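You operate a simulated robot arm through the tools that you are given. There is no shell and no other tool. Be economical: measure what you need, move in short steps, check, and stop when the job is done.

You run a simulated two-armed robot. Do the job below in one go: nothing can be reset, and whatever is moved stays where it is left.

Task
On the top of the wide bench, fold the blue cloth in half, so that its two long edges meet.
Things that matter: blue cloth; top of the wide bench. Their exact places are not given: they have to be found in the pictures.

Only the result counts: the job must be done as asked and must still hold three seconds after the hand-in. Knocking over, shifting, dropping, spilling or breaking anything else fails it. Flat cloth is picked up by pressing the open fingertips on it (5 to 10 N) and closing them slowly along it; thin cloth reads only 2 to 8 mm in the jaws.

Robot
Two 7-joint arms with two-finger parallel grippers on one trunk, on a base that drives. Base frame: it is fixed to the floor where the robot stands at the start and does not move with it; the origin is under the middle of the robot, x ahead of it, y to its left, z up. Readings come in m, rad, newtons and seconds.
The left shoulder is at the start at [0.07, 0.163, 1.095], the right one opposite. With the tool pointing down near the work surface each hand reaches from about 0.4 to 0.88 m from the robot's upright axis, wherever it stands, measured 20 degrees to its own side. Places, roughly: top of the wide bench [0.7, 1, 0.8]. Payload 3.43 kg a hand.
The tool frame of a hand sits at the grasp point between the pads (the TCP): z along the fingers, y along the line on which they close. The tips reach 0.034 m beyond it. The gripper opens to 0.128 m. The fingers are 0.024 m wide and 0.012 m thick; the gripper's body (0.048 by 0.13 m) begins 0.096 m behind the TCP.
Orientation is told as [roll, pitch, yaw] about the base's x, y, z axes, in that order, counted from this pose: with the fingers straight down and closing along the base's y, the tool's x points along the base's -x, its y along +y and its z along -z.

Tools
- The arms move only by the tool jog_arm. It takes "left_commands", "right_commands" or both (then of equal length, played together; a hand with none holds still); each is a list of rows, each an object (a shift or turn left out is 0, a gripper value left out holds the last) with "delta_pos": the shift along the tool's x, y, z in m, a list of three; "dr": the turn, a rotation vector about the tool's x, y, z in rad, a list of three; "fingers": the finger opening in m, from 0 to 0.128. In form: [{"delta_pos": [tx, ty, tz], "dr": [ax, ay, az], "fingers": fingers}, ...]. A call has 1 to 20 rows; each row shifts and turns the commanded pose from where the row before left it, along the tool's axes as they then stand. A row lasts 0.2 s, in which the tool goes at most 0.05 m and 0.15 rad; a call with a longer step from one row to the next is refused whole, and so is a gripper value outside its range. A pose out of reach is approached as far as the arm can. The call stops where the force on the tool passes 40 N (or 10 N more than at its start, if that is more) or the arm is blocked; 0.2 s more then pass. Each finger travels about 0.153 m/s and halts on what it meets, pressing with about 39 N; the grip force reading is that of the motor and also rises with nothing between the fingers. The clock runs only during rows and for 0.2 s after the last one: add rows that do not move to give the fingers time. It gives the time, the measured TCP pose, the force on the tool (base axes), the opening and the grip force at its end, in the units of the frame above (readings bear some noise), with the torque about the TCP (base axes, N m) and any sound that the robot's microphone picked up.
- Cameras (640 x 400 px; columns grow to the right, rows downward): "scene" is now at [0.1338, -0.0011, 1.3094]; the picture's right is [-0.04, -1.00, 0.00], its down [-0.69, 0.03, -0.72] and it looks along [0.72, -0.03, -0.69] (base axes); focal length 260 px, centre (320, 200). "left" rides on the left gripper at [0.076, 0.011, -0.16] in its tool frame; the picture's right is [-0.15, 0.99, 0.00], its down [-0.88, -0.13, -0.46] and it looks along [-0.45, -0.07, 0.89] (tool axes); focal length 234 px, centre (320, 200). "right" rides on the right gripper at [0.076, -0.011, -0.16] in its tool frame; the picture's right is [0.15, 0.99, 0.00], its down [-0.88, 0.13, -0.46] and it looks along [-0.45, 0.07, 0.89] (tool axes); focal length 234 px, centre (320, 200).
- grab_frame(camera): a new picture of that camera. It takes no simulated time.
- move_column(by): slides the trunk up (or, below 0, down) by that many m; the arms and the scene camera ride with it, the base frame stays. It gives what a move gives, with no picture.
- steer(legs): drives the robot by 1 to 6 legs, each [ahead, left, turn to the left] in m, m and rad, along the robot's own axes; the way and the turn of a leg run together, so that a leg with both is an arc; at most 1.5 m and 3.142 rad a leg. The arms and the cameras ride along, it lands a little off, and it stops where it bumps. It gives what a move gives.
- pan_tilt(pan, tilt): turns the head with the scene camera to pan (to the left, within 1.501 rad either way) and tilt (down, from -0.506 to 1.204), counted from straight ahead of the robot. It gives what a move gives.
- measure_at(camera, pixels): for up to 12 pixels [column, row] of the newest picture of that camera ("zoom" is the newest enlarged one), the place [x, y, z] in the base frame of the surface seen there, good to about 0.002 m. It takes no simulated time.
- enlarge(camera, box): a new picture of the part [left, top, right, bottom] of that camera's present view, enlarged. It takes no simulated time.
- job_done(): hands the job in; it is judged then, once.

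Go step by step. Measure first, check grasps and placings, and put right what went wrong. The budget is 80 turns and 78 pictures, counting those below and the enlarged ones. Unless the task says otherwise, let go and move clear before handing in, and close with one line.

The tools are called after ">>>" as name(argument=value, ...) on one line, values as JSON. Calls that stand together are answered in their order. jog_arm: Moves the arms, as the interface text tells. Its arguments: {"type":"object","properties":{"left_commands":{"type":"array"},"right_commands":{"type":"array"}},"required":[]} The other tools are called the same way: move_column (by) slides the trunk up or down; steer (legs) drives the base; pan_tilt (pan, tilt) turns the head that bears the scene camera; grab_frame (camera) takes a picture; measure_at (camera, pixels) gives the place of the surface under pixels of a picture; enlarge (camera, box) takes an enlarged picture of a part of a camera's view; job_done () hands the job in.

At the start:

```text
clock: 0.0
left_tcp_pos: [0.5991, 0.2134, 1.065]
left_orientation: [0.001, -0.002, 0.001]
left_ft_force: [0.2, -0.9, 0.5]
left_moment: [-0.03, -0.01, -0.02]
left_gripper_width: 0.128
left_grasp_force: 0.1
right_tcp_pos: [0.603, -0.3671, 1.0631]
right_orientation: [0.001, -0.001, -0.001]
right_ft_force: [0.8, 0.5, 0.2]
right_moment: [0.02, 0.0, -0.01]
right_gripper_width: 0.128
right_grasp_force: 0.1
trunk travel left (down, up): [-0.575, 0.365]
robot x, y, heading: [-0.0008, 0.0005, -0.003]
head pan, tilt: [-0.04, 0.761]
```

scene: 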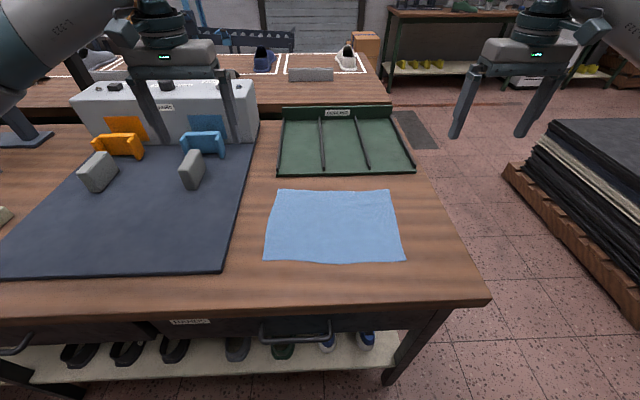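
right: 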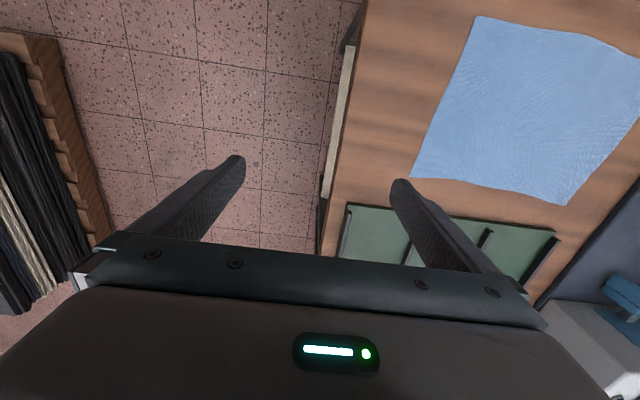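
left: 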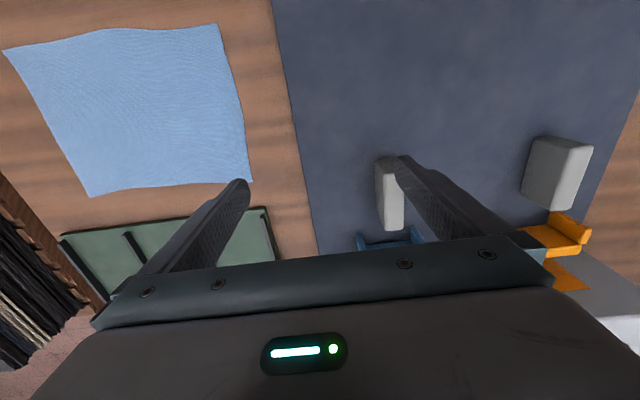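

The scene picture shows the blue cloth on the bench top with corners near (278,190), (390,190), (403,261), (264,260). I measure the corners and surroundings.

>>> measure_at(camera="scene", pixels=[[279, 191], [389, 191], [402, 260], [265, 260], [335, 191], [335, 261], [271, 225], [396, 225], [335, 225], [335, 280], [278, 176], [414, 172]])

>>> enlarge(camera="scene", box=[240, 170, 440, 295])

```text
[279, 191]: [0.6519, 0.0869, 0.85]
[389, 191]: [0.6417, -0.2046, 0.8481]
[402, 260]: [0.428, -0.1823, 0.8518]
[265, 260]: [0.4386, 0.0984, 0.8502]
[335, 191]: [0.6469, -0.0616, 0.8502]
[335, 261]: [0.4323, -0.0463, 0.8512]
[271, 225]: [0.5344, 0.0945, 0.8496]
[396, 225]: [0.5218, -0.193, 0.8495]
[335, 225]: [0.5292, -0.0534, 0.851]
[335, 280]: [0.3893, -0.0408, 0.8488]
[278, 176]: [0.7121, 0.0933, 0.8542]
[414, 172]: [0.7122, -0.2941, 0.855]
```

```text
3.20 times, centred on (340, 232) of scene
```

zoom: 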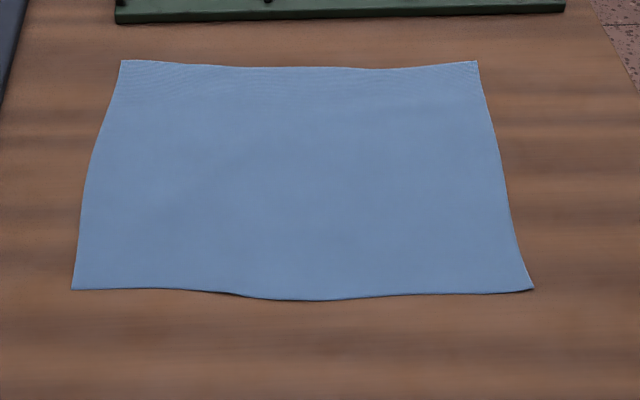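

The cloth's long edges run along y at x≈0.65 (far) and x≈0.43 (near), with the top at z≈0.85. I plan to take both near corners and carry them over to the far edge, so I first back off 0.1 m for better reach.

>>> steer(legs=[[-0.1, 0, 0]])

```text
clock: 1.1
left_tcp_pos: [0.4996, 0.2153, 1.0658]
left_orientation: [0.0, 0.001, 0.001]
left_ft_force: [0.6, 0.0, -0.3]
left_moment: [0.03, -0.01, 0.02]
left_gripper_width: 0.1278
left_grasp_force: 0.1
right_tcp_pos: [0.5036, -0.3667, 1.0627]
right_orientation: [0.0, 0.0, 0.003]
right_ft_force: [0.4, -0.6, -0.5]
right_moment: [0.04, -0.02, 0.02]
right_gripper_width: 0.1278
right_grasp_force: 0.1
trunk travel left (down, up): [-0.575, 0.365]
robot x, y, heading: [-0.0998, -0.0033, 0.002]
head pan, tilt: [-0.04, 0.761]
```

The robot is backed off cleanly. I move both hands above the near corners with the fingers narrowed to 0.03 m.

>>> jog_arm(left_commands=[{"delta_pos": [0.0091, -0.0237, 0.0253], "fingers": 0.03}, {"delta_pos": [0.0091, -0.0237, 0.0253]}, {"delta_pos": [0.0091, -0.0237, 0.0253]}, {"delta_pos": [0.0091, -0.0237, 0.0253]}, {"delta_pos": [0.0091, -0.0237, 0.0253]}, {"delta_pos": [0.0091, -0.0237, 0.0253]}, {}, {}], right_commands=[{"delta_pos": [0.0109, 0.035, 0.0248], "fingers": 0.03}, {"delta_pos": [0.0109, 0.035, 0.0248]}, {"delta_pos": [0.0109, 0.035, 0.0248]}, {"delta_pos": [0.0109, 0.035, 0.0248]}, {"delta_pos": [0.0109, 0.035, 0.0248]}, {"delta_pos": [0.0109, 0.035, 0.0248]}, {}, {}])

>>> grab_frame(camera="scene")

>>> grab_frame(camera="left")

>>> grab_frame(camera="right")

```text
clock: 3.0
left_tcp_pos: [0.4469, 0.0717, 0.9127]
left_orientation: [0.001, -0.002, 0.001]
left_ft_force: [0.8, 0.2, -0.1]
left_moment: [-0.01, 0.01, 0.0]
left_gripper_width: 0.0301
left_grasp_force: 0.1
right_tcp_pos: [0.4385, -0.1558, 0.9122]
right_orientation: [0.0, 0.002, 0.0]
right_ft_force: [0.4, 0.4, 0.1]
right_moment: [0.02, -0.02, 0.01]
right_gripper_width: 0.0302
right_grasp_force: 0.1
trunk travel left (down, up): [-0.575, 0.365]
robot x, y, heading: [-0.1, -0.0009, 0.001]
head pan, tilt: [-0.04, 0.761]
```

```text
73 pictures are left
```

scene: 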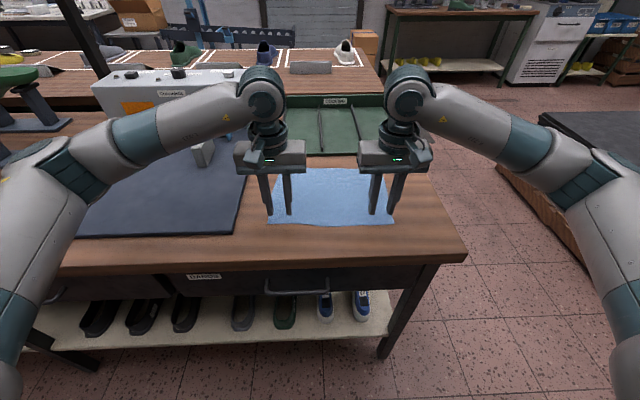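

```text
72 pictures are left
```

left: 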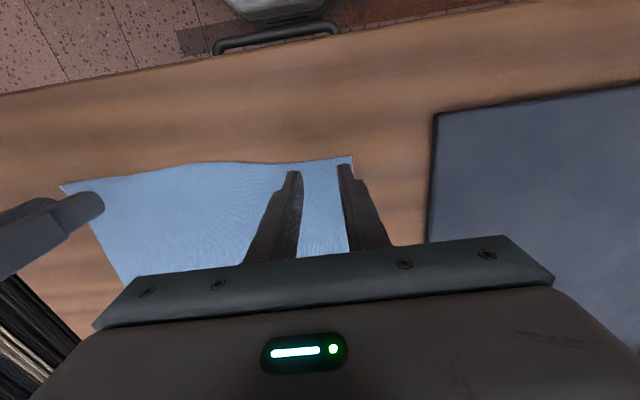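

```text
71 pictures are left
```

right: 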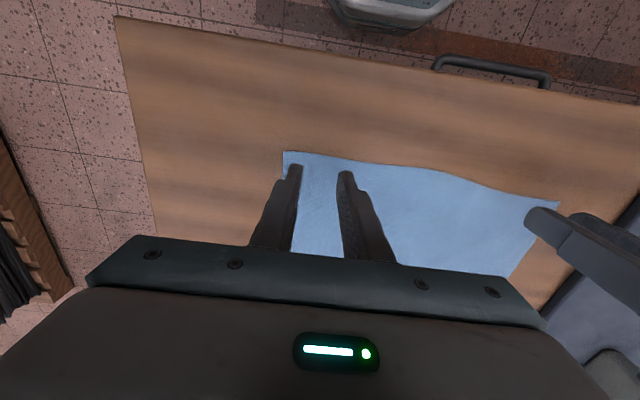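

The fingertips sit over the corners as intended: the left pair near (290,175)/(345,170), the right pair near (297,170)/(345,178). I lower both to just above contact.

>>> jog_arm(left_commands=[{"delta_pos": [0, 0, 0.013]}, {"delta_pos": [0, 0, 0.01]}, {"delta_pos": [0, 0, 0.003]}, {}], right_commands=[{"delta_pos": [0, 0, 0.013]}, {"delta_pos": [0, 0, 0.01]}, {"delta_pos": [0, 0, 0.003]}, {}])

```text
clock: 4.0
left_tcp_pos: [0.4456, 0.0727, 0.8868]
left_orientation: [-0.001, -0.001, 0.001]
left_ft_force: [-0.2, 0.1, 0.1]
left_moment: [-0.02, -0.01, 0.01]
left_gripper_width: 0.0299
left_grasp_force: 0.0
right_tcp_pos: [0.437, -0.1558, 0.8874]
right_orientation: [0.001, 0.0, 0.0]
right_ft_force: [0.5, 0.4, 0.3]
right_moment: [0.02, -0.01, 0.03]
right_gripper_width: 0.0302
right_grasp_force: 0.1
trunk travel left (down, up): [-0.575, 0.365]
robot x, y, heading: [-0.0988, 0.0007, -0.001]
head pan, tilt: [-0.04, 0.761]
```

No contact yet, so I go down 3 mm more.

>>> jog_arm(left_commands=[{"delta_pos": [0, 0, 0.0015]}, {"delta_pos": [0, 0, 0.0015]}, {}], right_commands=[{"delta_pos": [0, 0, 0.0015]}, {"delta_pos": [0, 0, 0.0015]}, {}])

```text
clock: 4.8
left_tcp_pos: [0.4456, 0.0723, 0.8855]
left_orientation: [-0.002, -0.002, 0.002]
left_ft_force: [2.7, -1.0, 9.5]
left_moment: [0.06, -0.06, -0.03]
left_gripper_width: 0.0298
left_grasp_force: 0.0
right_tcp_pos: [0.4369, -0.1558, 0.886]
right_orientation: [-0.001, -0.003, 0.0]
right_ft_force: [1.9, 1.0, 4.0]
right_moment: [0.0, -0.06, 0.0]
right_gripper_width: 0.0299
right_grasp_force: 0.1
trunk travel left (down, up): [-0.575, 0.365]
robot x, y, heading: [-0.0962, -0.0043, 0.002]
head pan, tilt: [-0.04, 0.761]
```

Left presses 9.5 N and right 4 N. I press the right slightly more and close both slowly, keeping each inner finger in place.

>>> jog_arm(left_commands=[{}, {"delta_pos": [0, -0.0015, 0], "fingers": 0.027}, {"delta_pos": [0, -0.0015, 0], "fingers": 0.024}, {"delta_pos": [0, -0.0015, 0], "fingers": 0.021}, {"delta_pos": [0, -0.0015, 0], "fingers": 0.018}, {"delta_pos": [0, -0.0015, 0], "fingers": 0.015}, {"delta_pos": [0, -0.0015, 0], "fingers": 0.012}, {"delta_pos": [0, -0.0015, 0], "fingers": 0.009}, {"delta_pos": [0, -0.0015, 0], "fingers": 0.006}, {"fingers": 0.003}, {"fingers": 0.0}, {}, {}], right_commands=[{"delta_pos": [0, 0, 0.001]}, {"delta_pos": [0, 0.0015, 0], "fingers": 0.027}, {"delta_pos": [0, 0.0015, 0], "fingers": 0.024}, {"delta_pos": [0, 0.0015, 0], "fingers": 0.021}, {"delta_pos": [0, 0.0015, 0], "fingers": 0.018}, {"delta_pos": [0, 0.0015, 0], "fingers": 0.015}, {"delta_pos": [0, 0.0015, 0], "fingers": 0.012}, {"delta_pos": [0, 0.0015, 0], "fingers": 0.009}, {"delta_pos": [0, 0.0015, 0], "fingers": 0.006}, {"fingers": 0.003}, {"fingers": 0.0}, {}, {}])

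>>> grab_frame(camera="left")

>>> grab_frame(camera="right")

```text
clock: 7.5
left_tcp_pos: [0.4438, 0.0604, 0.8859]
left_orientation: [0.0, -0.003, 0.002]
left_ft_force: [0.0, -0.7, 0.7]
left_moment: [0.01, 0.02, 0.01]
left_gripper_width: 0.0018
left_grasp_force: 36.7
right_tcp_pos: [0.4371, -0.1433, 0.8851]
right_orientation: [0.001, -0.004, -0.001]
right_ft_force: [1.4, -3.3, 31.8]
right_moment: [-0.09, 0.16, 0.01]
right_gripper_width: 0.0018
right_grasp_force: 37.0
trunk travel left (down, up): [-0.575, 0.365]
robot x, y, heading: [-0.0996, -0.0039, -0.002]
head pan, tilt: [-0.04, 0.761]
```

```text
70 pictures are left
```

left: 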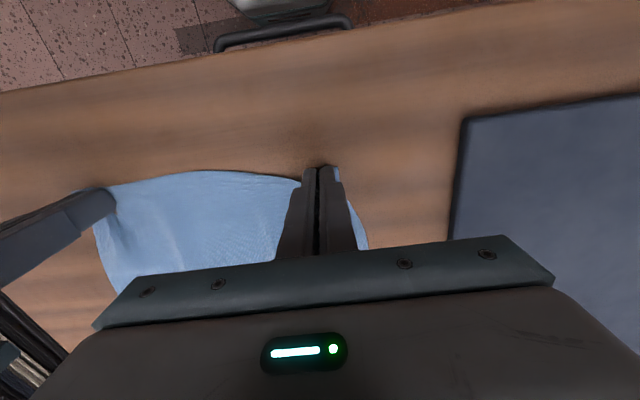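

```text
69 pictures are left
```

right: 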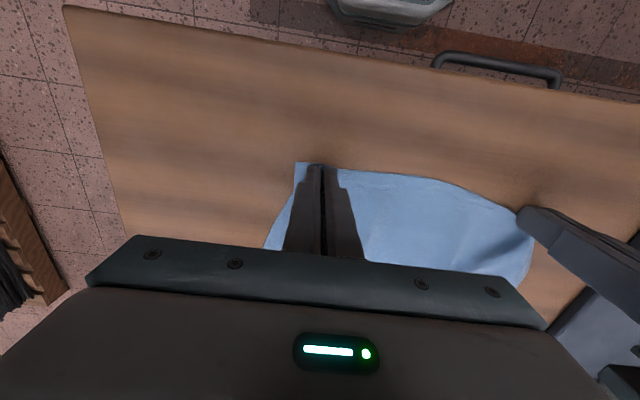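

Both grippers read 1.8 mm and the corners have been drawn in. I lift 2.5 cm gently to see whether the cloth is held.

>>> jog_arm(left_commands=[{"delta_pos": [0, 0, -0.008]}, {"delta_pos": [0, 0, -0.008]}, {"delta_pos": [0, 0, -0.009]}, {}], right_commands=[{"delta_pos": [0, 0, -0.008]}, {"delta_pos": [0, 0, -0.008]}, {"delta_pos": [0, 0, -0.009]}, {}])

>>> grab_frame(camera="left")

>>> grab_frame(camera="right")

>>> enlarge(camera="scene", box=[220, 130, 440, 260])

```text
clock: 8.6
left_tcp_pos: [0.4469, 0.0598, 0.9089]
left_orientation: [0.001, 0.0, 0.002]
left_ft_force: [0.3, 0.2, 0.5]
left_moment: [0.02, 0.02, -0.03]
left_gripper_width: 0.0019
left_grasp_force: 36.4
right_tcp_pos: [0.4369, -0.1444, 0.9072]
right_orientation: [-0.001, 0.0, 0.001]
right_ft_force: [0.4, -0.2, 1.0]
right_moment: [0.02, 0.03, 0.01]
right_gripper_width: 0.0015
right_grasp_force: 36.3
trunk travel left (down, up): [-0.575, 0.365]
robot x, y, heading: [-0.1028, 0.0017, -0.0]
head pan, tilt: [-0.04, 0.761]
```

```text
68 pictures are left
```

left: 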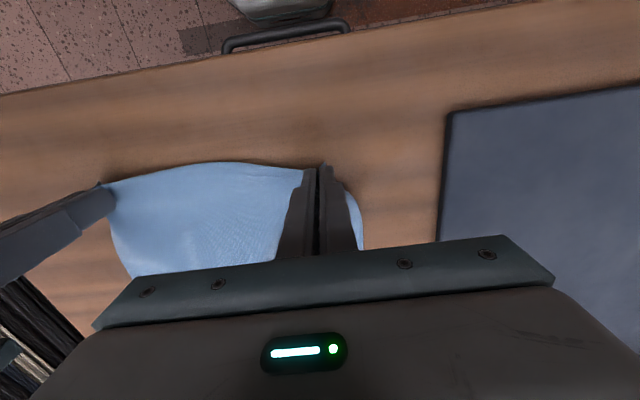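

```text
67 pictures are left
```

right: 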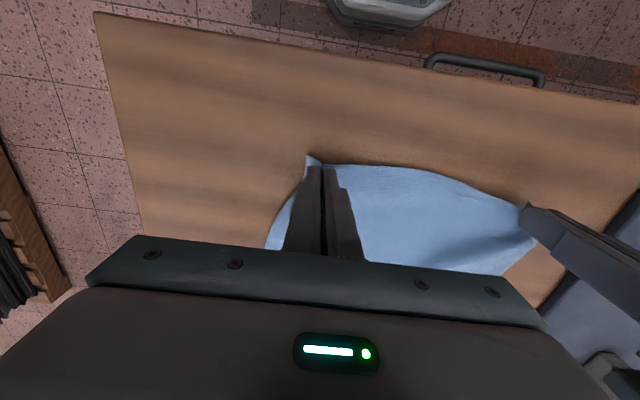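

```text
2.91 times, centred on (330, 195) of scene
```

zoom: 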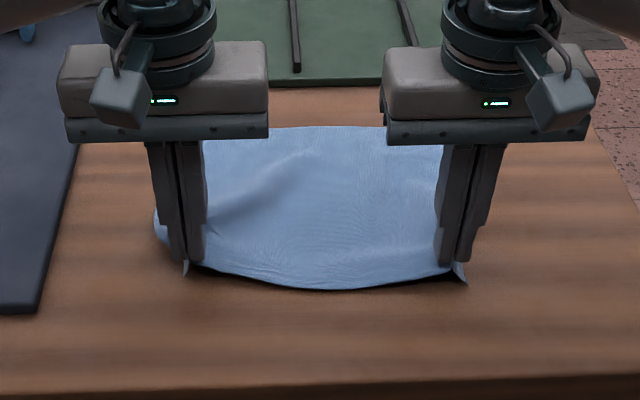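

The cloth is held at both near corners, with the edge in the zoomed picture lifted at (190,265) and (460,275). I carry it along the first half of the arc, tilting the hands so the hem rolls over with it.

>>> jog_arm(left_commands=[{"delta_pos": [-0.0095, 0, -0.0165], "dr": [0, 0.0435, 0]}, {"delta_pos": [-0.0088, 0, -0.0169], "dr": [0, 0.0435, 0]}, {"delta_pos": [-0.0182, 0, -0.0151], "dr": [0, 0.0875, 0]}, {"delta_pos": [-0.0169, 0, -0.0167], "dr": [0, 0.0875, 0]}, {"delta_pos": [-0.0213, 0, -0.0094], "dr": [0, 0.1045, 0]}, {"delta_pos": [-0.0202, 0, -0.0115], "dr": [0, 0.1045, 0]}, {}], right_commands=[{"delta_pos": [-0.0095, 0, -0.0165], "dr": [0, 0.0435, 0]}, {"delta_pos": [-0.0088, 0, -0.0169], "dr": [0, 0.0435, 0]}, {"delta_pos": [-0.0182, 0, -0.0151], "dr": [0, 0.0875, 0]}, {"delta_pos": [-0.0169, 0, -0.0167], "dr": [0, 0.0875, 0]}, {"delta_pos": [-0.0213, 0, -0.0094], "dr": [0, 0.1045, 0]}, {"delta_pos": [-0.0202, 0, -0.0115], "dr": [0, 0.1045, 0]}, {}])

>>> grab_frame(camera="scene")

>>> grab_frame(camera="left")

```text
clock: 10.2
left_tcp_pos: [0.5484, 0.0602, 0.978]
left_orientation: [-0.002, 0.471, -0.001]
left_ft_force: [-0.1, -0.3, 0.6]
left_moment: [0.03, -0.03, -0.02]
left_gripper_width: 0.0018
left_grasp_force: 36.3
right_tcp_pos: [0.5422, -0.1449, 0.9769]
right_orientation: [0.001, 0.469, 0.002]
right_ft_force: [0.1, -0.8, 0.0]
right_moment: [-0.02, 0.0, 0.01]
right_gripper_width: 0.0017
right_grasp_force: 36.4
trunk travel left (down, up): [-0.575, 0.365]
robot x, y, heading: [-0.0985, 0.004, 0.002]
head pan, tilt: [-0.04, 0.761]
```

```text
65 pictures are left
```

scene: 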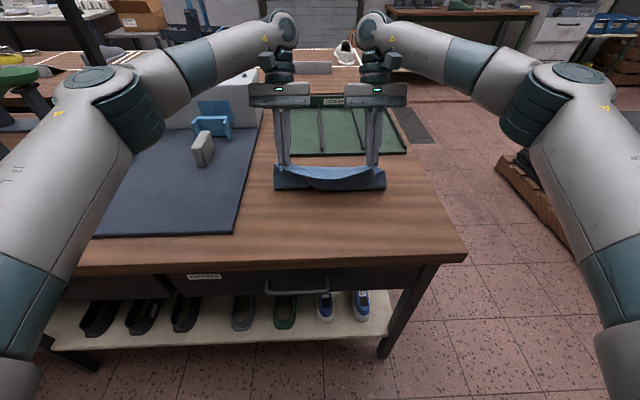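

```text
64 pictures are left
```

left: 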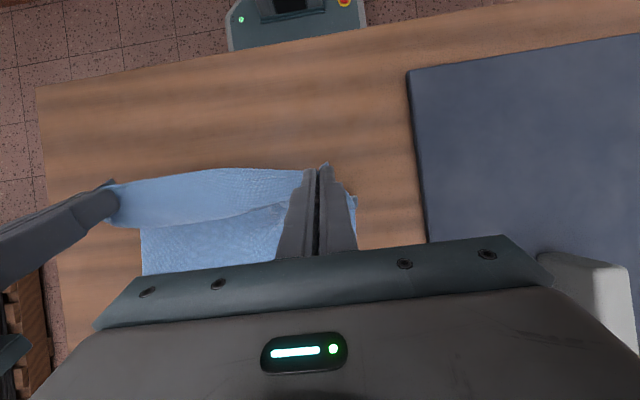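

Both corners still hold and the cloth hangs folded. I zoom in to measure where the lower half and far edge lie.

>>> enlarge(camera="scene", box=[250, 130, 410, 230])

>>> measure_at(camera="scene", pixels=[[275, 189], [330, 189], [385, 188], [330, 176], [330, 170], [277, 170], [384, 170]])

>>> measure_at(camera="left", pixels=[[143, 274], [142, 235], [353, 200], [200, 240], [210, 215], [210, 190], [220, 168], [349, 230]])

```text
4.00 times, centred on (330, 180) of scene
```

zoom: 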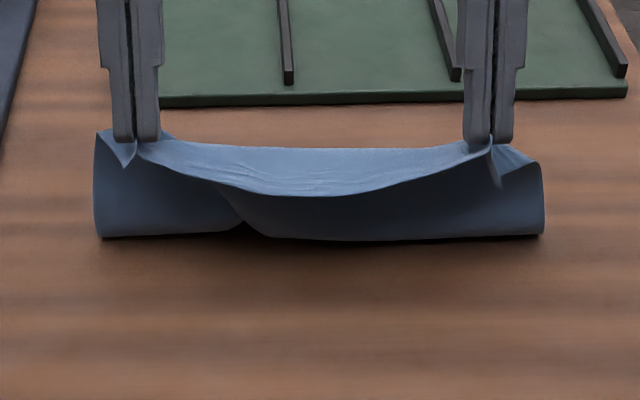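

```text
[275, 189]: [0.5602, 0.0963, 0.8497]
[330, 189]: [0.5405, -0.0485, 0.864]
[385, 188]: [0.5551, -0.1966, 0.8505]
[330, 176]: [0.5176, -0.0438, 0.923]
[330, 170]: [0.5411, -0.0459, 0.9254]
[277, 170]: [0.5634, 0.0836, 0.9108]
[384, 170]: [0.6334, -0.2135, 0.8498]
```

```text
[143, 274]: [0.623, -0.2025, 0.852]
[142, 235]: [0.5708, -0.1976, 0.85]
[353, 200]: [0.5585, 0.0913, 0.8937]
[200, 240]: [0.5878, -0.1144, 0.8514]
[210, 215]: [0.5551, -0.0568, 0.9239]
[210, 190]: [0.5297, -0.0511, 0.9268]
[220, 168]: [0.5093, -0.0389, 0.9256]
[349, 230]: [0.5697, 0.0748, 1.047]
```

The lower half lies flat with the right far corner still near (0.64,-0.20), so nothing has slid. I carry on down the far side of the arc, stopping slightly above the bench.

>>> jog_arm(left_commands=[{"delta_pos": [-0.0226, 0, -0.0042], "dr": [0, 0.096, 0]}, {"delta_pos": [-0.0221, 0, -0.0063], "dr": [0, 0.096, 0]}, {"delta_pos": [-0.0226, 0, 0.0013], "dr": [0, 0.0785, 0]}, {"delta_pos": [-0.0226, 0, -0.0004], "dr": [0, 0.0785, 0]}, {"delta_pos": [-0.0198, 0, 0.0048], "dr": [0, 0.07, 0]}, {"delta_pos": [-0.0201, 0, 0.0034], "dr": [0, 0.07, 0]}, {}], right_commands=[{"delta_pos": [-0.0226, 0, -0.0042], "dr": [0, 0.096, 0]}, {"delta_pos": [-0.0221, 0, -0.0063], "dr": [0, 0.096, 0]}, {"delta_pos": [-0.0226, 0, 0.0013], "dr": [0, 0.0785, 0]}, {"delta_pos": [-0.0226, 0, -0.0004], "dr": [0, 0.0785, 0]}, {"delta_pos": [-0.0198, 0, 0.0048], "dr": [0, 0.07, 0]}, {"delta_pos": [-0.0201, 0, 0.0034], "dr": [0, 0.07, 0]}, {}])

>>> enlarge(camera="scene", box=[250, 110, 410, 210])

>>> grab_frame(camera="left")

>>> grab_frame(camera="right")

```text
clock: 11.4
left_tcp_pos: [0.5282, 0.0865, 0.9088]
left_orientation: [-0.015, 0.837, -0.015]
left_ft_force: [-1.4, -20.4, -0.7]
left_moment: [-0.56, 0.02, 0.35]
left_gripper_width: 0.0018
left_grasp_force: 36.6
left hand out of reach, approached as far as the arm can: row 2, 3, 4, 5, 6
right_tcp_pos: [0.5214, -0.1422, 0.8941]
right_orientation: [0.028, 0.887, 0.026]
right_ft_force: [1.1, 19.8, 0.3]
right_moment: [0.53, 0.05, -0.5]
right_gripper_width: 0.0018
right_grasp_force: 36.1
right hand out of reach, approached as far as the arm can: row 2, 3, 4, 5, 6
trunk travel left (down, up): [-0.575, 0.365]
robot x, y, heading: [-0.0999, 0.0028, -0.001]
head pan, tilt: [-0.04, 0.761]
stopped in row 6 (right hand): the force on the tool passed its limit at 43 N (the readings are from after the stop); the commanded pose is now the measured one
```

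```text
4.00 times, centred on (330, 160) of scene
```

zoom: 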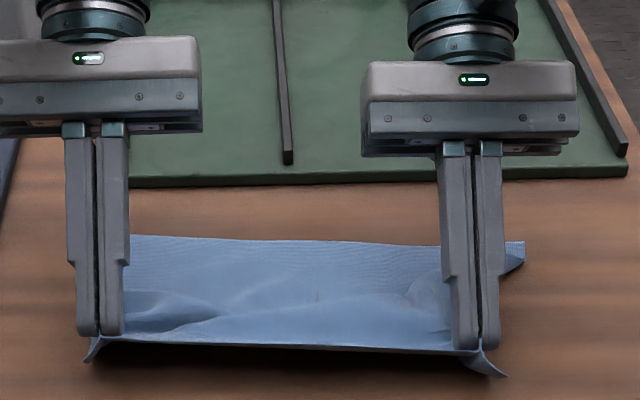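

```text
61 pictures are left
```

left: 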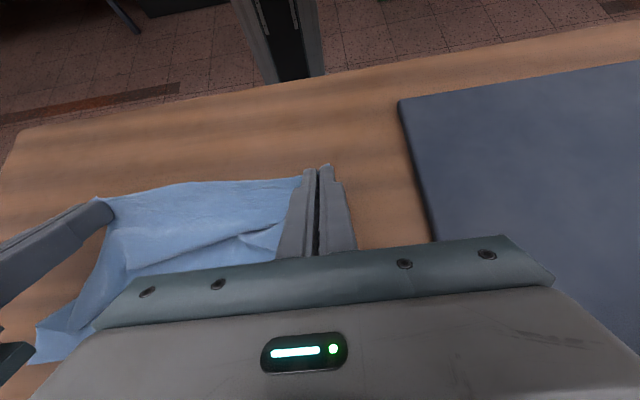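

```text
60 pictures are left
```

right: 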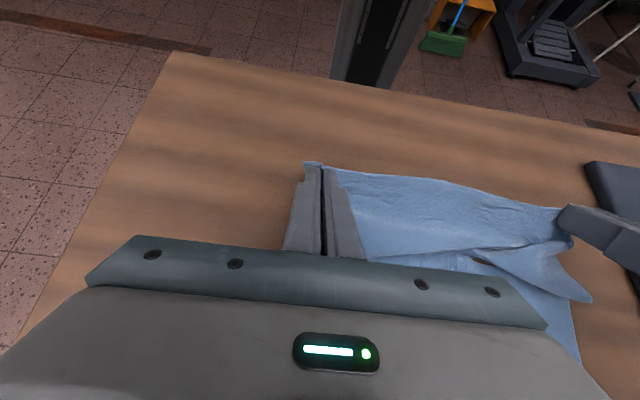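

The tilted poses were out of reach, so the hands fell short at x≈0.525 and pulled apart by 2 cm, tensioning the cloth. I go back to the reachable pose to relieve it, then drive closer.

>>> jog_arm(left_commands=[{"delta_pos": [0.0093, -0.0066, -0.0155], "dr": [0, -0.092, 0]}, {"delta_pos": [0.0079, -0.0066, -0.0162], "dr": [0, -0.092, 0]}, {"delta_pos": [0.0064, -0.0066, -0.0169], "dr": [0, -0.092, 0]}, {"delta_pos": [0.0048, -0.0066, -0.0175], "dr": [0, -0.092, 0]}, {}], right_commands=[{"delta_pos": [0.0127, -0.0007, -0.0171], "dr": [0, -0.104, 0]}, {"delta_pos": [0.0109, -0.0007, -0.0184], "dr": [0, -0.104, 0]}, {"delta_pos": [0.009, -0.0007, -0.0194], "dr": [0, -0.104, 0]}, {"delta_pos": [0.0069, -0.0007, -0.0202], "dr": [0, -0.104, 0]}, {}])

>>> enlarge(camera="scene", box=[250, 110, 410, 210])

>>> grab_frame(camera="left")

```text
clock: 12.6
left_tcp_pos: [0.5486, 0.0632, 0.9778]
left_orientation: [-0.008, 0.468, -0.003]
left_ft_force: [0.2, 0.4, -0.6]
left_moment: [-0.01, 0.02, -0.04]
left_gripper_width: 0.0018
left_grasp_force: 36.1
right_tcp_pos: [0.5437, -0.147, 0.976]
right_orientation: [0.013, 0.47, 0.009]
right_ft_force: [-0.4, 0.0, -0.8]
right_moment: [0.0, -0.02, 0.06]
right_gripper_width: 0.0018
right_grasp_force: 36.6
trunk travel left (down, up): [-0.575, 0.365]
robot x, y, heading: [-0.1007, -0.0025, 0.001]
head pan, tilt: [-0.04, 0.761]
```

```text
4.00 times, centred on (330, 160) of scene
```

zoom: 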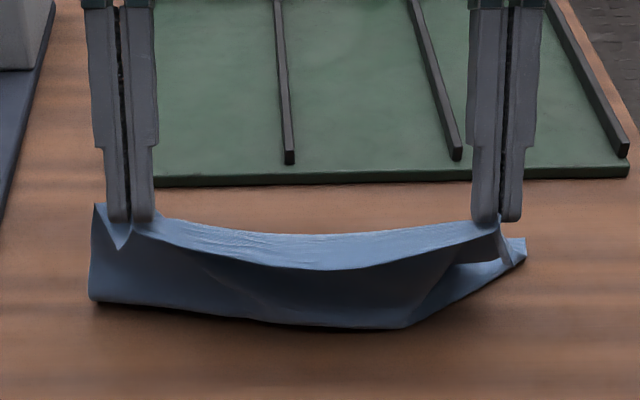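

```text
58 pictures are left
```

left: 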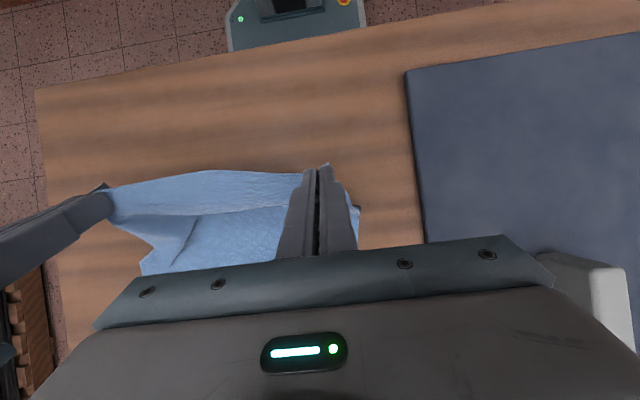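

The lower right part got creased by that pull (zoom pixel (410,310)). I swing the near edge back to lay the cloth out flat again before redoing it better.

>>> jog_arm(left_commands=[{"delta_pos": [0.0199, 0, 0.015], "dr": [0, -0.078, 0]}, {"delta_pos": [0.021, 0, 0.0135], "dr": [0, -0.078, 0]}, {"delta_pos": [0.0145, 0, 0.0199], "dr": [0, -0.078, 0]}, {"delta_pos": [0.0161, 0, 0.0187], "dr": [0, -0.078, 0]}, {"delta_pos": [0.0092, 0, 0.0192], "dr": [0, -0.078, 0]}, {"delta_pos": [0.0106, 0, 0.0184], "dr": [0, -0.078, 0]}, {}], right_commands=[{"delta_pos": [0.0199, 0, 0.015], "dr": [0, -0.078, 0]}, {"delta_pos": [0.021, 0, 0.0135], "dr": [0, -0.078, 0]}, {"delta_pos": [0.0145, 0, 0.0199], "dr": [0, -0.078, 0]}, {"delta_pos": [0.0161, 0, 0.0187], "dr": [0, -0.078, 0]}, {"delta_pos": [0.0092, 0, 0.0192], "dr": [0, -0.078, 0]}, {"delta_pos": [0.0106, 0, 0.0184], "dr": [0, -0.078, 0]}, {}])

>>> enlarge(camera="scene", box=[220, 130, 440, 260])

>>> grab_frame(camera="left")

>>> grab_frame(camera="right")

```text
clock: 14.2
left_tcp_pos: [0.4364, 0.0647, 0.9068]
left_orientation: [-0.006, 0.0, -0.002]
left_ft_force: [-0.1, 0.4, -0.2]
left_moment: [-0.02, 0.0, 0.0]
left_gripper_width: 0.0017
left_grasp_force: 36.2
right_tcp_pos: [0.4287, -0.1476, 0.9044]
right_orientation: [0.013, 0.0, 0.003]
right_ft_force: [-0.1, -1.5, -0.2]
right_moment: [0.01, 0.0, -0.01]
right_gripper_width: 0.0017
right_grasp_force: 36.6
trunk travel left (down, up): [-0.575, 0.365]
robot x, y, heading: [-0.1035, 0.005, 0.0]
head pan, tilt: [-0.04, 0.761]
```

```text
2.91 times, centred on (330, 195) of scene
```

zoom: 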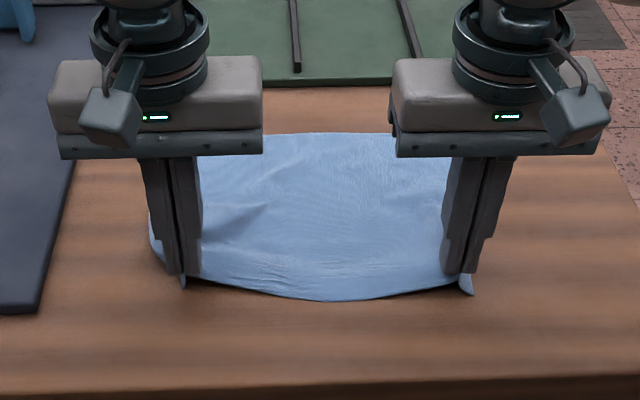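

```text
56 pictures are left
```

left: 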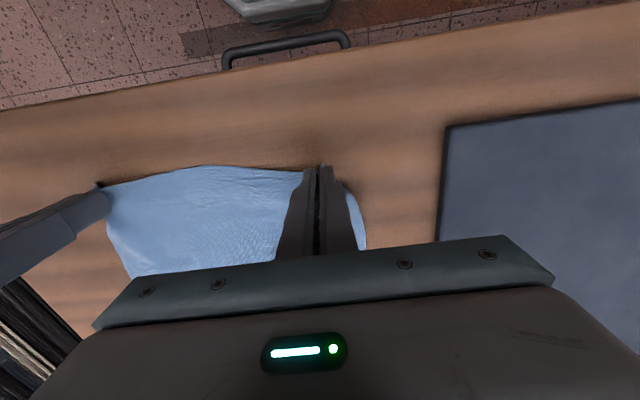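

```text
55 pictures are left
```

right: 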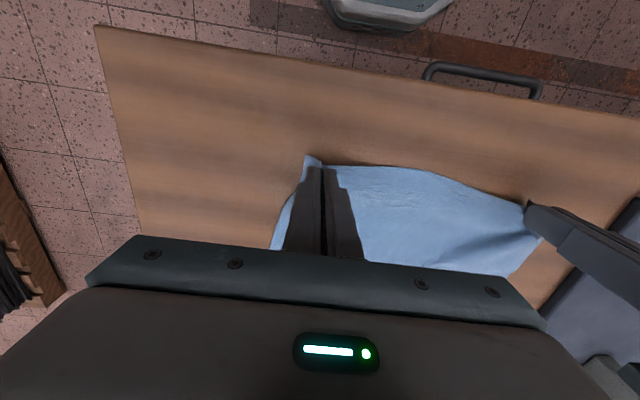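

The cloth has flattened out again. I lower, pull slightly toward the robot, open slowly while spreading the pleats outward, and lift away.

>>> jog_arm(left_commands=[{"delta_pos": [0.006, 0, 0.0]}, {"delta_pos": [0, 0, 0.01]}, {"delta_pos": [0, 0, 0.0095]}, {}, {"delta_pos": [0, 0.0015, 0], "fingers": 0.006}, {"delta_pos": [0, 0.0015, 0], "fingers": 0.012}, {"delta_pos": [0, 0.003, 0], "fingers": 0.02}, {"delta_pos": [0, 0.003, 0], "fingers": 0.028}, {"delta_pos": [0, 0.003, 0], "fingers": 0.034}, {}, {"delta_pos": [0, 0, -0.03]}, {"delta_pos": [0, 0, -0.04]}, {"delta_pos": [0, 0, -0.04]}, {}], right_commands=[{"delta_pos": [0.006, 0, 0.0]}, {"delta_pos": [0, 0, 0.01]}, {"delta_pos": [0, 0, 0.0075]}, {}, {"delta_pos": [0, -0.0015, 0], "fingers": 0.006}, {"delta_pos": [0, -0.0015, 0], "fingers": 0.012}, {"delta_pos": [0, -0.003, 0], "fingers": 0.02}, {"delta_pos": [0, -0.003, 0], "fingers": 0.028}, {"delta_pos": [0, -0.003, 0], "fingers": 0.034}, {}, {"delta_pos": [0, 0, -0.03]}, {"delta_pos": [0, 0, -0.04]}, {"delta_pos": [0, 0, -0.04]}, {}])

>>> enlarge(camera="scene", box=[220, 130, 440, 260])

>>> grab_frame(camera="left")

>>> grab_frame(camera="right")

```text
clock: 17.2
left_tcp_pos: [0.4298, 0.076, 0.9955]
left_orientation: [-0.005, 0.0, -0.002]
left_ft_force: [0.6, 0.2, 0.5]
left_moment: [0.01, -0.01, 0.03]
left_gripper_width: 0.0339
left_grasp_force: 0.0
right_tcp_pos: [0.4222, -0.1619, 0.9979]
right_orientation: [0.013, 0.003, 0.002]
right_ft_force: [0.1, 0.1, 0.4]
right_moment: [-0.03, 0.02, -0.01]
right_gripper_width: 0.0341
right_grasp_force: 0.0
trunk travel left (down, up): [-0.575, 0.365]
robot x, y, heading: [-0.1003, -0.0001, 0.006]
head pan, tilt: [-0.04, 0.761]
```

```text
2.91 times, centred on (330, 195) of scene
```

zoom: 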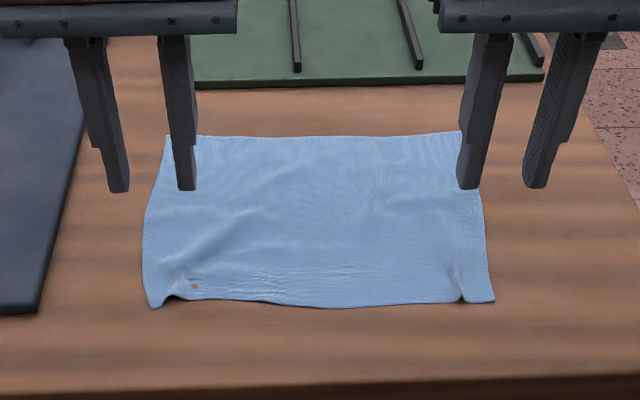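

```text
53 pictures are left
```

left: 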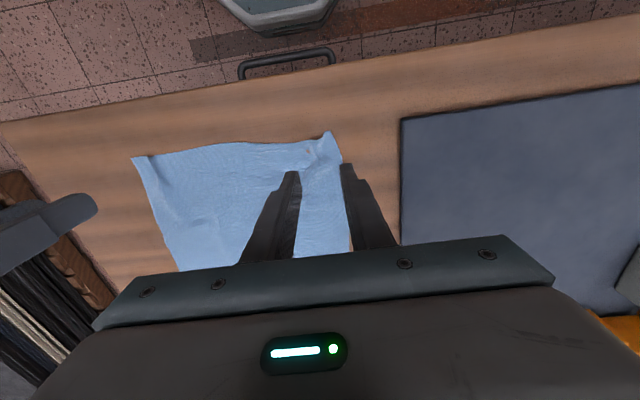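

```text
52 pictures are left
```

right: 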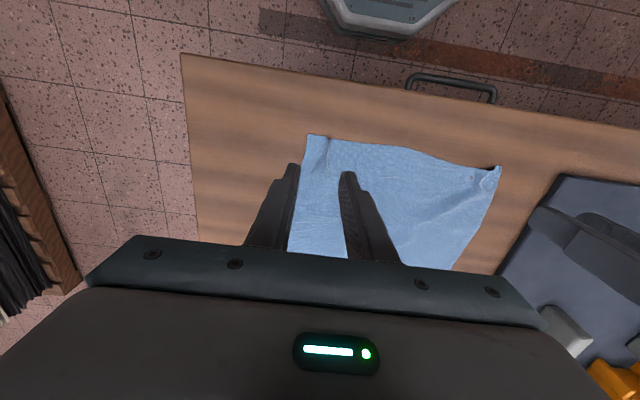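

The cloth sprang back nearly flat, with small pleats at the near corners. I measure the corners again.

>>> measure_at(camera="zoom", pixels=[[168, 138], [459, 134], [493, 300], [155, 305], [310, 137], [310, 303], [145, 230], [484, 215]])

```text
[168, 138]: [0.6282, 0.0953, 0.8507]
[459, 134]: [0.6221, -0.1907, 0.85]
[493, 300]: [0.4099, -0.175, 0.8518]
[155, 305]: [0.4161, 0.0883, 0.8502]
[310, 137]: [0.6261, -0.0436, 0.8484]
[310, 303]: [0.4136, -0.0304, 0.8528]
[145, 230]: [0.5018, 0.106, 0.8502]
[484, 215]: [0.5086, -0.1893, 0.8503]
```

Cloth now spans x 0.414–0.627. I will fold the far edge toward the robot, because tilting the fingers forward is the natural way for the arms, and I back off another 0.1 m first.

>>> steer(legs=[[-0.1, 0, 0]])

```text
clock: 18.4
left_tcp_pos: [0.329, 0.0765, 0.9962]
left_orientation: [-0.007, 0.001, 0.0]
left_ft_force: [-0.6, 0.0, -0.7]
left_moment: [0.01, 0.0, -0.02]
left_gripper_width: 0.0339
left_grasp_force: 0.1
right_tcp_pos: [0.322, -0.162, 0.9977]
right_orientation: [0.013, 0.002, 0.005]
right_ft_force: [-0.6, 1.1, 0.6]
right_moment: [0.04, -0.03, -0.02]
right_gripper_width: 0.0342
right_grasp_force: 0.1
trunk travel left (down, up): [-0.575, 0.365]
robot x, y, heading: [-0.1975, 0.0004, 0.003]
head pan, tilt: [-0.04, 0.761]
```

Now I move both hands over the far corners, fingers at 0.03 m.

>>> jog_arm(left_commands=[{"delta_pos": [-0.0425, -0.0009, 0.012], "dr": [-0.007, 0, 0], "fingers": 0.03}, {"delta_pos": [-0.0425, -0.0009, 0.012]}, {"delta_pos": [-0.0425, -0.0009, 0.012]}, {"delta_pos": [-0.0425, -0.0009, 0.012]}, {"delta_pos": [-0.0425, -0.0009, 0.012]}, {"delta_pos": [-0.0425, -0.0009, 0.012]}, {"delta_pos": [-0.0425, -0.0009, 0.012]}, {}, {}], right_commands=[{"delta_pos": [-0.0425, -0.0006, 0.0122], "dr": [0.013, 0, 0], "fingers": 0.03}, {"delta_pos": [-0.0425, -0.0006, 0.0122]}, {"delta_pos": [-0.0425, -0.0006, 0.0122]}, {"delta_pos": [-0.0425, -0.0006, 0.0122]}, {"delta_pos": [-0.0425, -0.0006, 0.0122]}, {"delta_pos": [-0.0425, -0.0006, 0.0122]}, {"delta_pos": [-0.0425, -0.0006, 0.0122]}, {}, {}])

>>> grab_frame(camera="left")

>>> grab_frame(camera="right")

>>> enlarge(camera="scene", box=[220, 110, 440, 240])

```text
clock: 20.4
left_tcp_pos: [0.6181, 0.0709, 0.9103]
left_orientation: [0.006, -0.001, -0.001]
left_ft_force: [0.4, -0.2, -0.8]
left_moment: [0.07, 0.01, 0.01]
left_gripper_width: 0.03
left_grasp_force: 0.0
left hand out of reach, approached as far as the arm can: row 7
right_tcp_pos: [0.6206, -0.1674, 0.9106]
right_orientation: [0.0, 0.002, 0.003]
right_ft_force: [0.0, 0.4, 0.7]
right_moment: [0.02, 0.0, 0.0]
right_gripper_width: 0.03
right_grasp_force: 0.0
trunk travel left (down, up): [-0.575, 0.365]
robot x, y, heading: [-0.1981, 0.0023, 0.003]
head pan, tilt: [-0.04, 0.761]
```

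```text
51 pictures are left
```

left: 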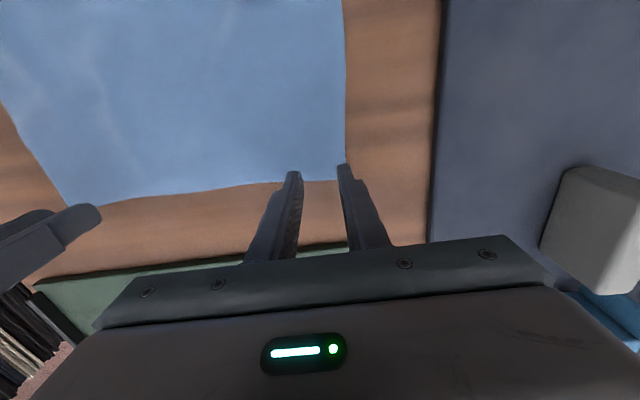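

```text
50 pictures are left
```

right: 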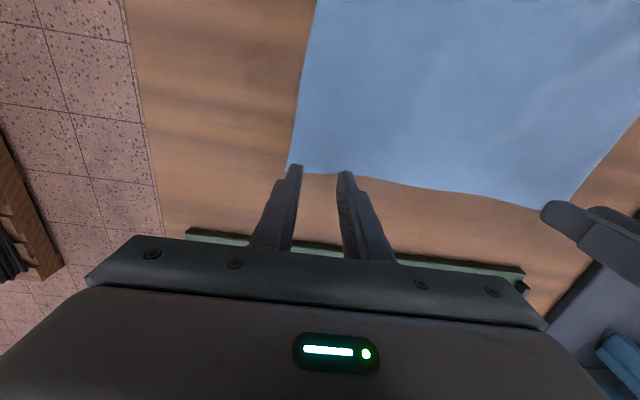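

```text
2.91 times, centred on (330, 175) of scene
```

zoom: 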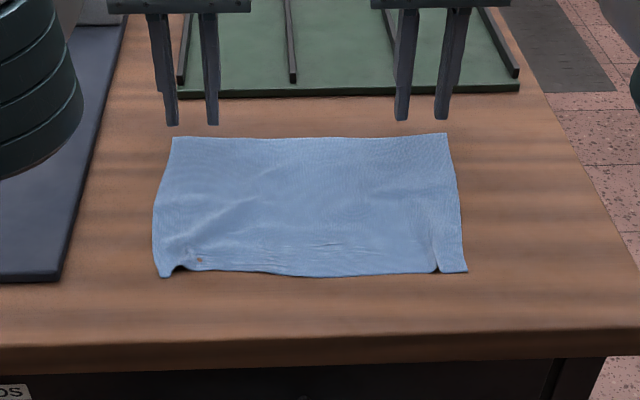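

The left hand is 8 mm short of reach, so I drive 0.05 m ahead and shift the hands back by the same amount afterward.

>>> jog_arm(left_commands=[{"delta_pos": [0.025, 0, -0.01]}, {"delta_pos": [0.025, 0, -0.01]}, {}], right_commands=[{"delta_pos": [0.025, 0, -0.01]}, {"delta_pos": [0.025, 0, -0.01]}, {}])

>>> steer(legs=[[0.05, 0, 0]])

```text
clock: 21.1
left_tcp_pos: [0.5678, 0.0758, 0.9286]
left_orientation: [0.001, 0.002, 0.002]
left_ft_force: [0.6, 0.4, -0.1]
left_moment: [-0.04, 0.04, 0.0]
left_gripper_width: 0.0301
left_grasp_force: 0.0
right_tcp_pos: [0.5712, -0.1626, 0.9305]
right_orientation: [0.0, 0.005, 0.004]
right_ft_force: [0.0, -0.1, -0.2]
right_moment: [-0.03, 0.06, 0.03]
right_gripper_width: 0.0299
right_grasp_force: 0.0
trunk travel left (down, up): [-0.575, 0.365]
robot x, y, heading: [-0.1994, 0.0012, 0.004]
head pan, tilt: [-0.04, 0.761]
```

```text
clock: 22.1
left_tcp_pos: [0.6172, 0.0731, 0.9294]
left_orientation: [0.002, 0.002, -0.003]
left_ft_force: [-0.3, -0.2, -0.8]
left_moment: [0.03, 0.03, 0.0]
left_gripper_width: 0.0302
left_grasp_force: 0.0
right_tcp_pos: [0.6191, -0.1644, 0.9299]
right_orientation: [0.001, 0.003, 0.003]
right_ft_force: [0.2, -1.0, -0.2]
right_moment: [0.04, 0.03, 0.03]
right_gripper_width: 0.0297
right_grasp_force: 0.1
trunk travel left (down, up): [-0.575, 0.365]
robot x, y, heading: [-0.1509, 0.0013, 0.006]
head pan, tilt: [-0.04, 0.761]
```

Positions are good. I lower both to light contact.

>>> jog_arm(left_commands=[{"delta_pos": [-0.004, -0.003, 0.02]}, {"delta_pos": [0, 0, 0.02]}, {"delta_pos": [0, 0, 0.003]}, {"delta_pos": [0, 0, 0.002]}, {}, {}], right_commands=[{"delta_pos": [0.003, 0, 0.02]}, {"delta_pos": [0, 0, 0.02]}, {"delta_pos": [0, 0, 0.003]}, {"delta_pos": [0, 0, 0.002]}, {}, {}])

>>> grab_frame(camera="left")

>>> grab_frame(camera="right")

```text
clock: 23.5
left_tcp_pos: [0.6202, 0.0714, 0.8851]
left_orientation: [0.003, -0.002, -0.001]
left_ft_force: [0.2, 0.1, 0.7]
left_moment: [0.01, 0.0, 0.0]
left_gripper_width: 0.03
left_grasp_force: 0.1
right_tcp_pos: [0.616, -0.1649, 0.8859]
right_orientation: [-0.003, 0.001, 0.005]
right_ft_force: [0.0, -0.4, 0.2]
right_moment: [-0.02, -0.03, 0.02]
right_gripper_width: 0.0302
right_grasp_force: 0.0
trunk travel left (down, up): [-0.575, 0.365]
robot x, y, heading: [-0.1499, 0.001, 0.0]
head pan, tilt: [-0.04, 0.761]
```

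```text
48 pictures are left
```

left: 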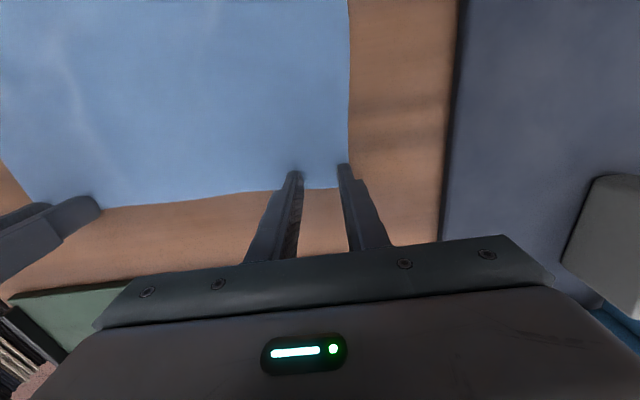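

```text
47 pictures are left
```

right: 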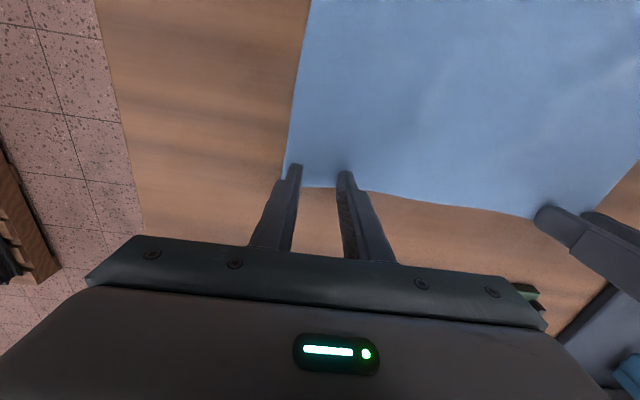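

Fingers straddle the edge with about 12 mm of overlap and no load yet. I press 2 mm further and read the force.

>>> jog_arm(left_commands=[{"delta_pos": [0, 0, 0.0015]}, {}], right_commands=[{"delta_pos": [0, 0, 0.002]}, {}])

```text
clock: 24.1
left_tcp_pos: [0.6192, 0.0705, 0.8851]
left_orientation: [0.002, -0.002, -0.002]
left_ft_force: [1.5, 0.3, 4.7]
left_moment: [-0.03, -0.02, 0.02]
left_gripper_width: 0.03
left_grasp_force: 0.1
right_tcp_pos: [0.6161, -0.1652, 0.8849]
right_orientation: [0.001, -0.001, 0.002]
right_ft_force: [3.2, -0.1, 8.7]
right_moment: [0.01, -0.09, -0.01]
right_gripper_width: 0.0297
right_grasp_force: 0.1
trunk travel left (down, up): [-0.575, 0.365]
robot x, y, heading: [-0.1497, -0.0026, -0.002]
head pan, tilt: [-0.04, 0.761]
```

Left presses 4.7 N and right 8.7 N. I add 0.7 mm on the left and close both slowly.

>>> jog_arm(left_commands=[{"delta_pos": [0, 0, 0.0007]}, {"delta_pos": [0, -0.0015, 0], "fingers": 0.027}, {"delta_pos": [0, -0.0015, 0], "fingers": 0.024}, {"delta_pos": [0, -0.0015, 0], "fingers": 0.021}, {"delta_pos": [0, -0.0015, 0], "fingers": 0.018}, {"delta_pos": [0, -0.0015, 0], "fingers": 0.015}, {"delta_pos": [0, -0.0015, 0], "fingers": 0.012}, {"delta_pos": [0, -0.0015, 0], "fingers": 0.009}, {"delta_pos": [0, -0.0015, 0], "fingers": 0.006}, {"fingers": 0.003}, {"fingers": 0.0}, {}, {}], right_commands=[{}, {"delta_pos": [0, 0.0015, 0], "fingers": 0.027}, {"delta_pos": [0, 0.0015, 0], "fingers": 0.024}, {"delta_pos": [0, 0.0015, 0], "fingers": 0.021}, {"delta_pos": [0, 0.0015, 0], "fingers": 0.018}, {"delta_pos": [0, 0.0015, 0], "fingers": 0.015}, {"delta_pos": [0, 0.0015, 0], "fingers": 0.012}, {"delta_pos": [0, 0.0015, 0], "fingers": 0.009}, {"delta_pos": [0, 0.0015, 0], "fingers": 0.006}, {"fingers": 0.003}, {"fingers": 0.0}, {}, {}])

>>> jog_arm(left_commands=[{"delta_pos": [0, 0, -0.008]}, {"delta_pos": [0, 0, -0.008]}, {"delta_pos": [0, 0, -0.009]}, {}], right_commands=[{"delta_pos": [0, 0, -0.008]}, {"delta_pos": [0, 0, -0.008]}, {"delta_pos": [0, 0, -0.009]}, {}])

>>> grab_frame(camera="left")

>>> grab_frame(camera="right")

>>> enlarge(camera="scene", box=[220, 110, 440, 240])

```text
clock: 26.9
left_tcp_pos: [0.6193, 0.0581, 0.8851]
left_orientation: [0.001, -0.002, -0.002]
left_ft_force: [0.3, 2.0, 21.5]
left_moment: [0.1, 0.02, 0.01]
left_gripper_width: 0.0018
left_grasp_force: 37.0
right_tcp_pos: [0.6141, -0.1532, 0.885]
right_orientation: [-0.002, 0.001, 0.003]
right_ft_force: [0.4, 0.4, 0.2]
right_moment: [0.03, 0.01, 0.02]
right_gripper_width: 0.0017
right_grasp_force: 37.0
trunk travel left (down, up): [-0.575, 0.365]
robot x, y, heading: [-0.1494, 0.0005, 0.001]
head pan, tilt: [-0.04, 0.761]
```

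```text
clock: 27.9
left_tcp_pos: [0.6199, 0.0586, 0.9077]
left_orientation: [0.001, 0.002, -0.002]
left_ft_force: [-0.3, 0.0, -0.3]
left_moment: [0.01, -0.03, -0.01]
left_gripper_width: 0.0013
left_grasp_force: 35.6
right_tcp_pos: [0.6152, -0.1525, 0.9087]
right_orientation: [-0.002, 0.004, 0.004]
right_ft_force: [0.3, 0.4, 0.1]
right_moment: [0.01, 0.02, -0.03]
right_gripper_width: 0.0018
right_grasp_force: 36.5
trunk travel left (down, up): [-0.575, 0.365]
robot x, y, heading: [-0.146, -0.0012, 0.003]
head pan, tilt: [-0.04, 0.761]
```

```text
46 pictures are left
```

left: 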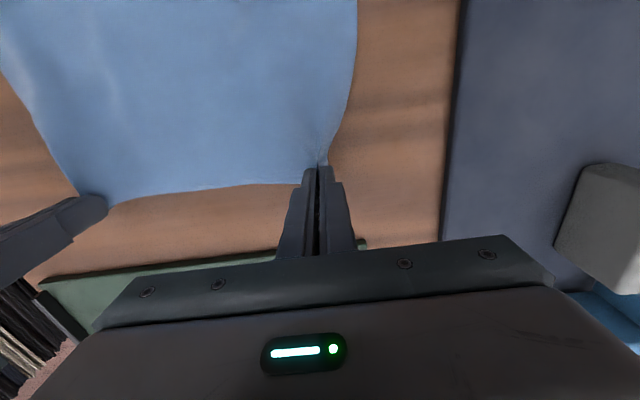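

```text
45 pictures are left
```

right: 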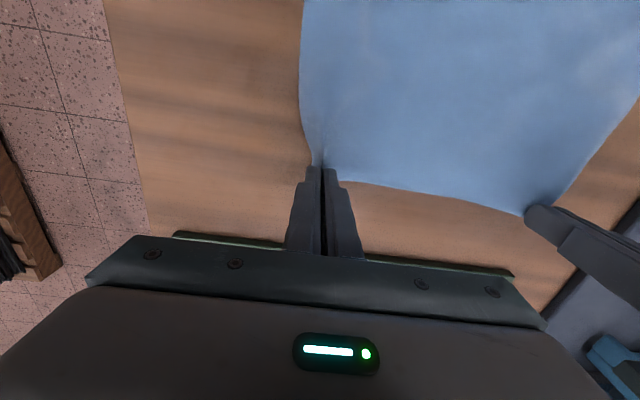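

```text
2.91 times, centred on (330, 175) of scene
```

zoom: 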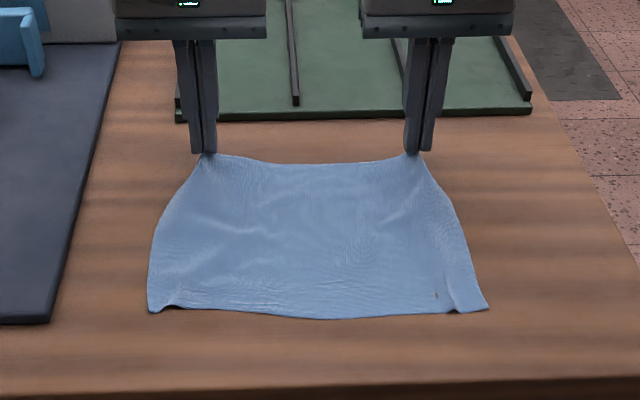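

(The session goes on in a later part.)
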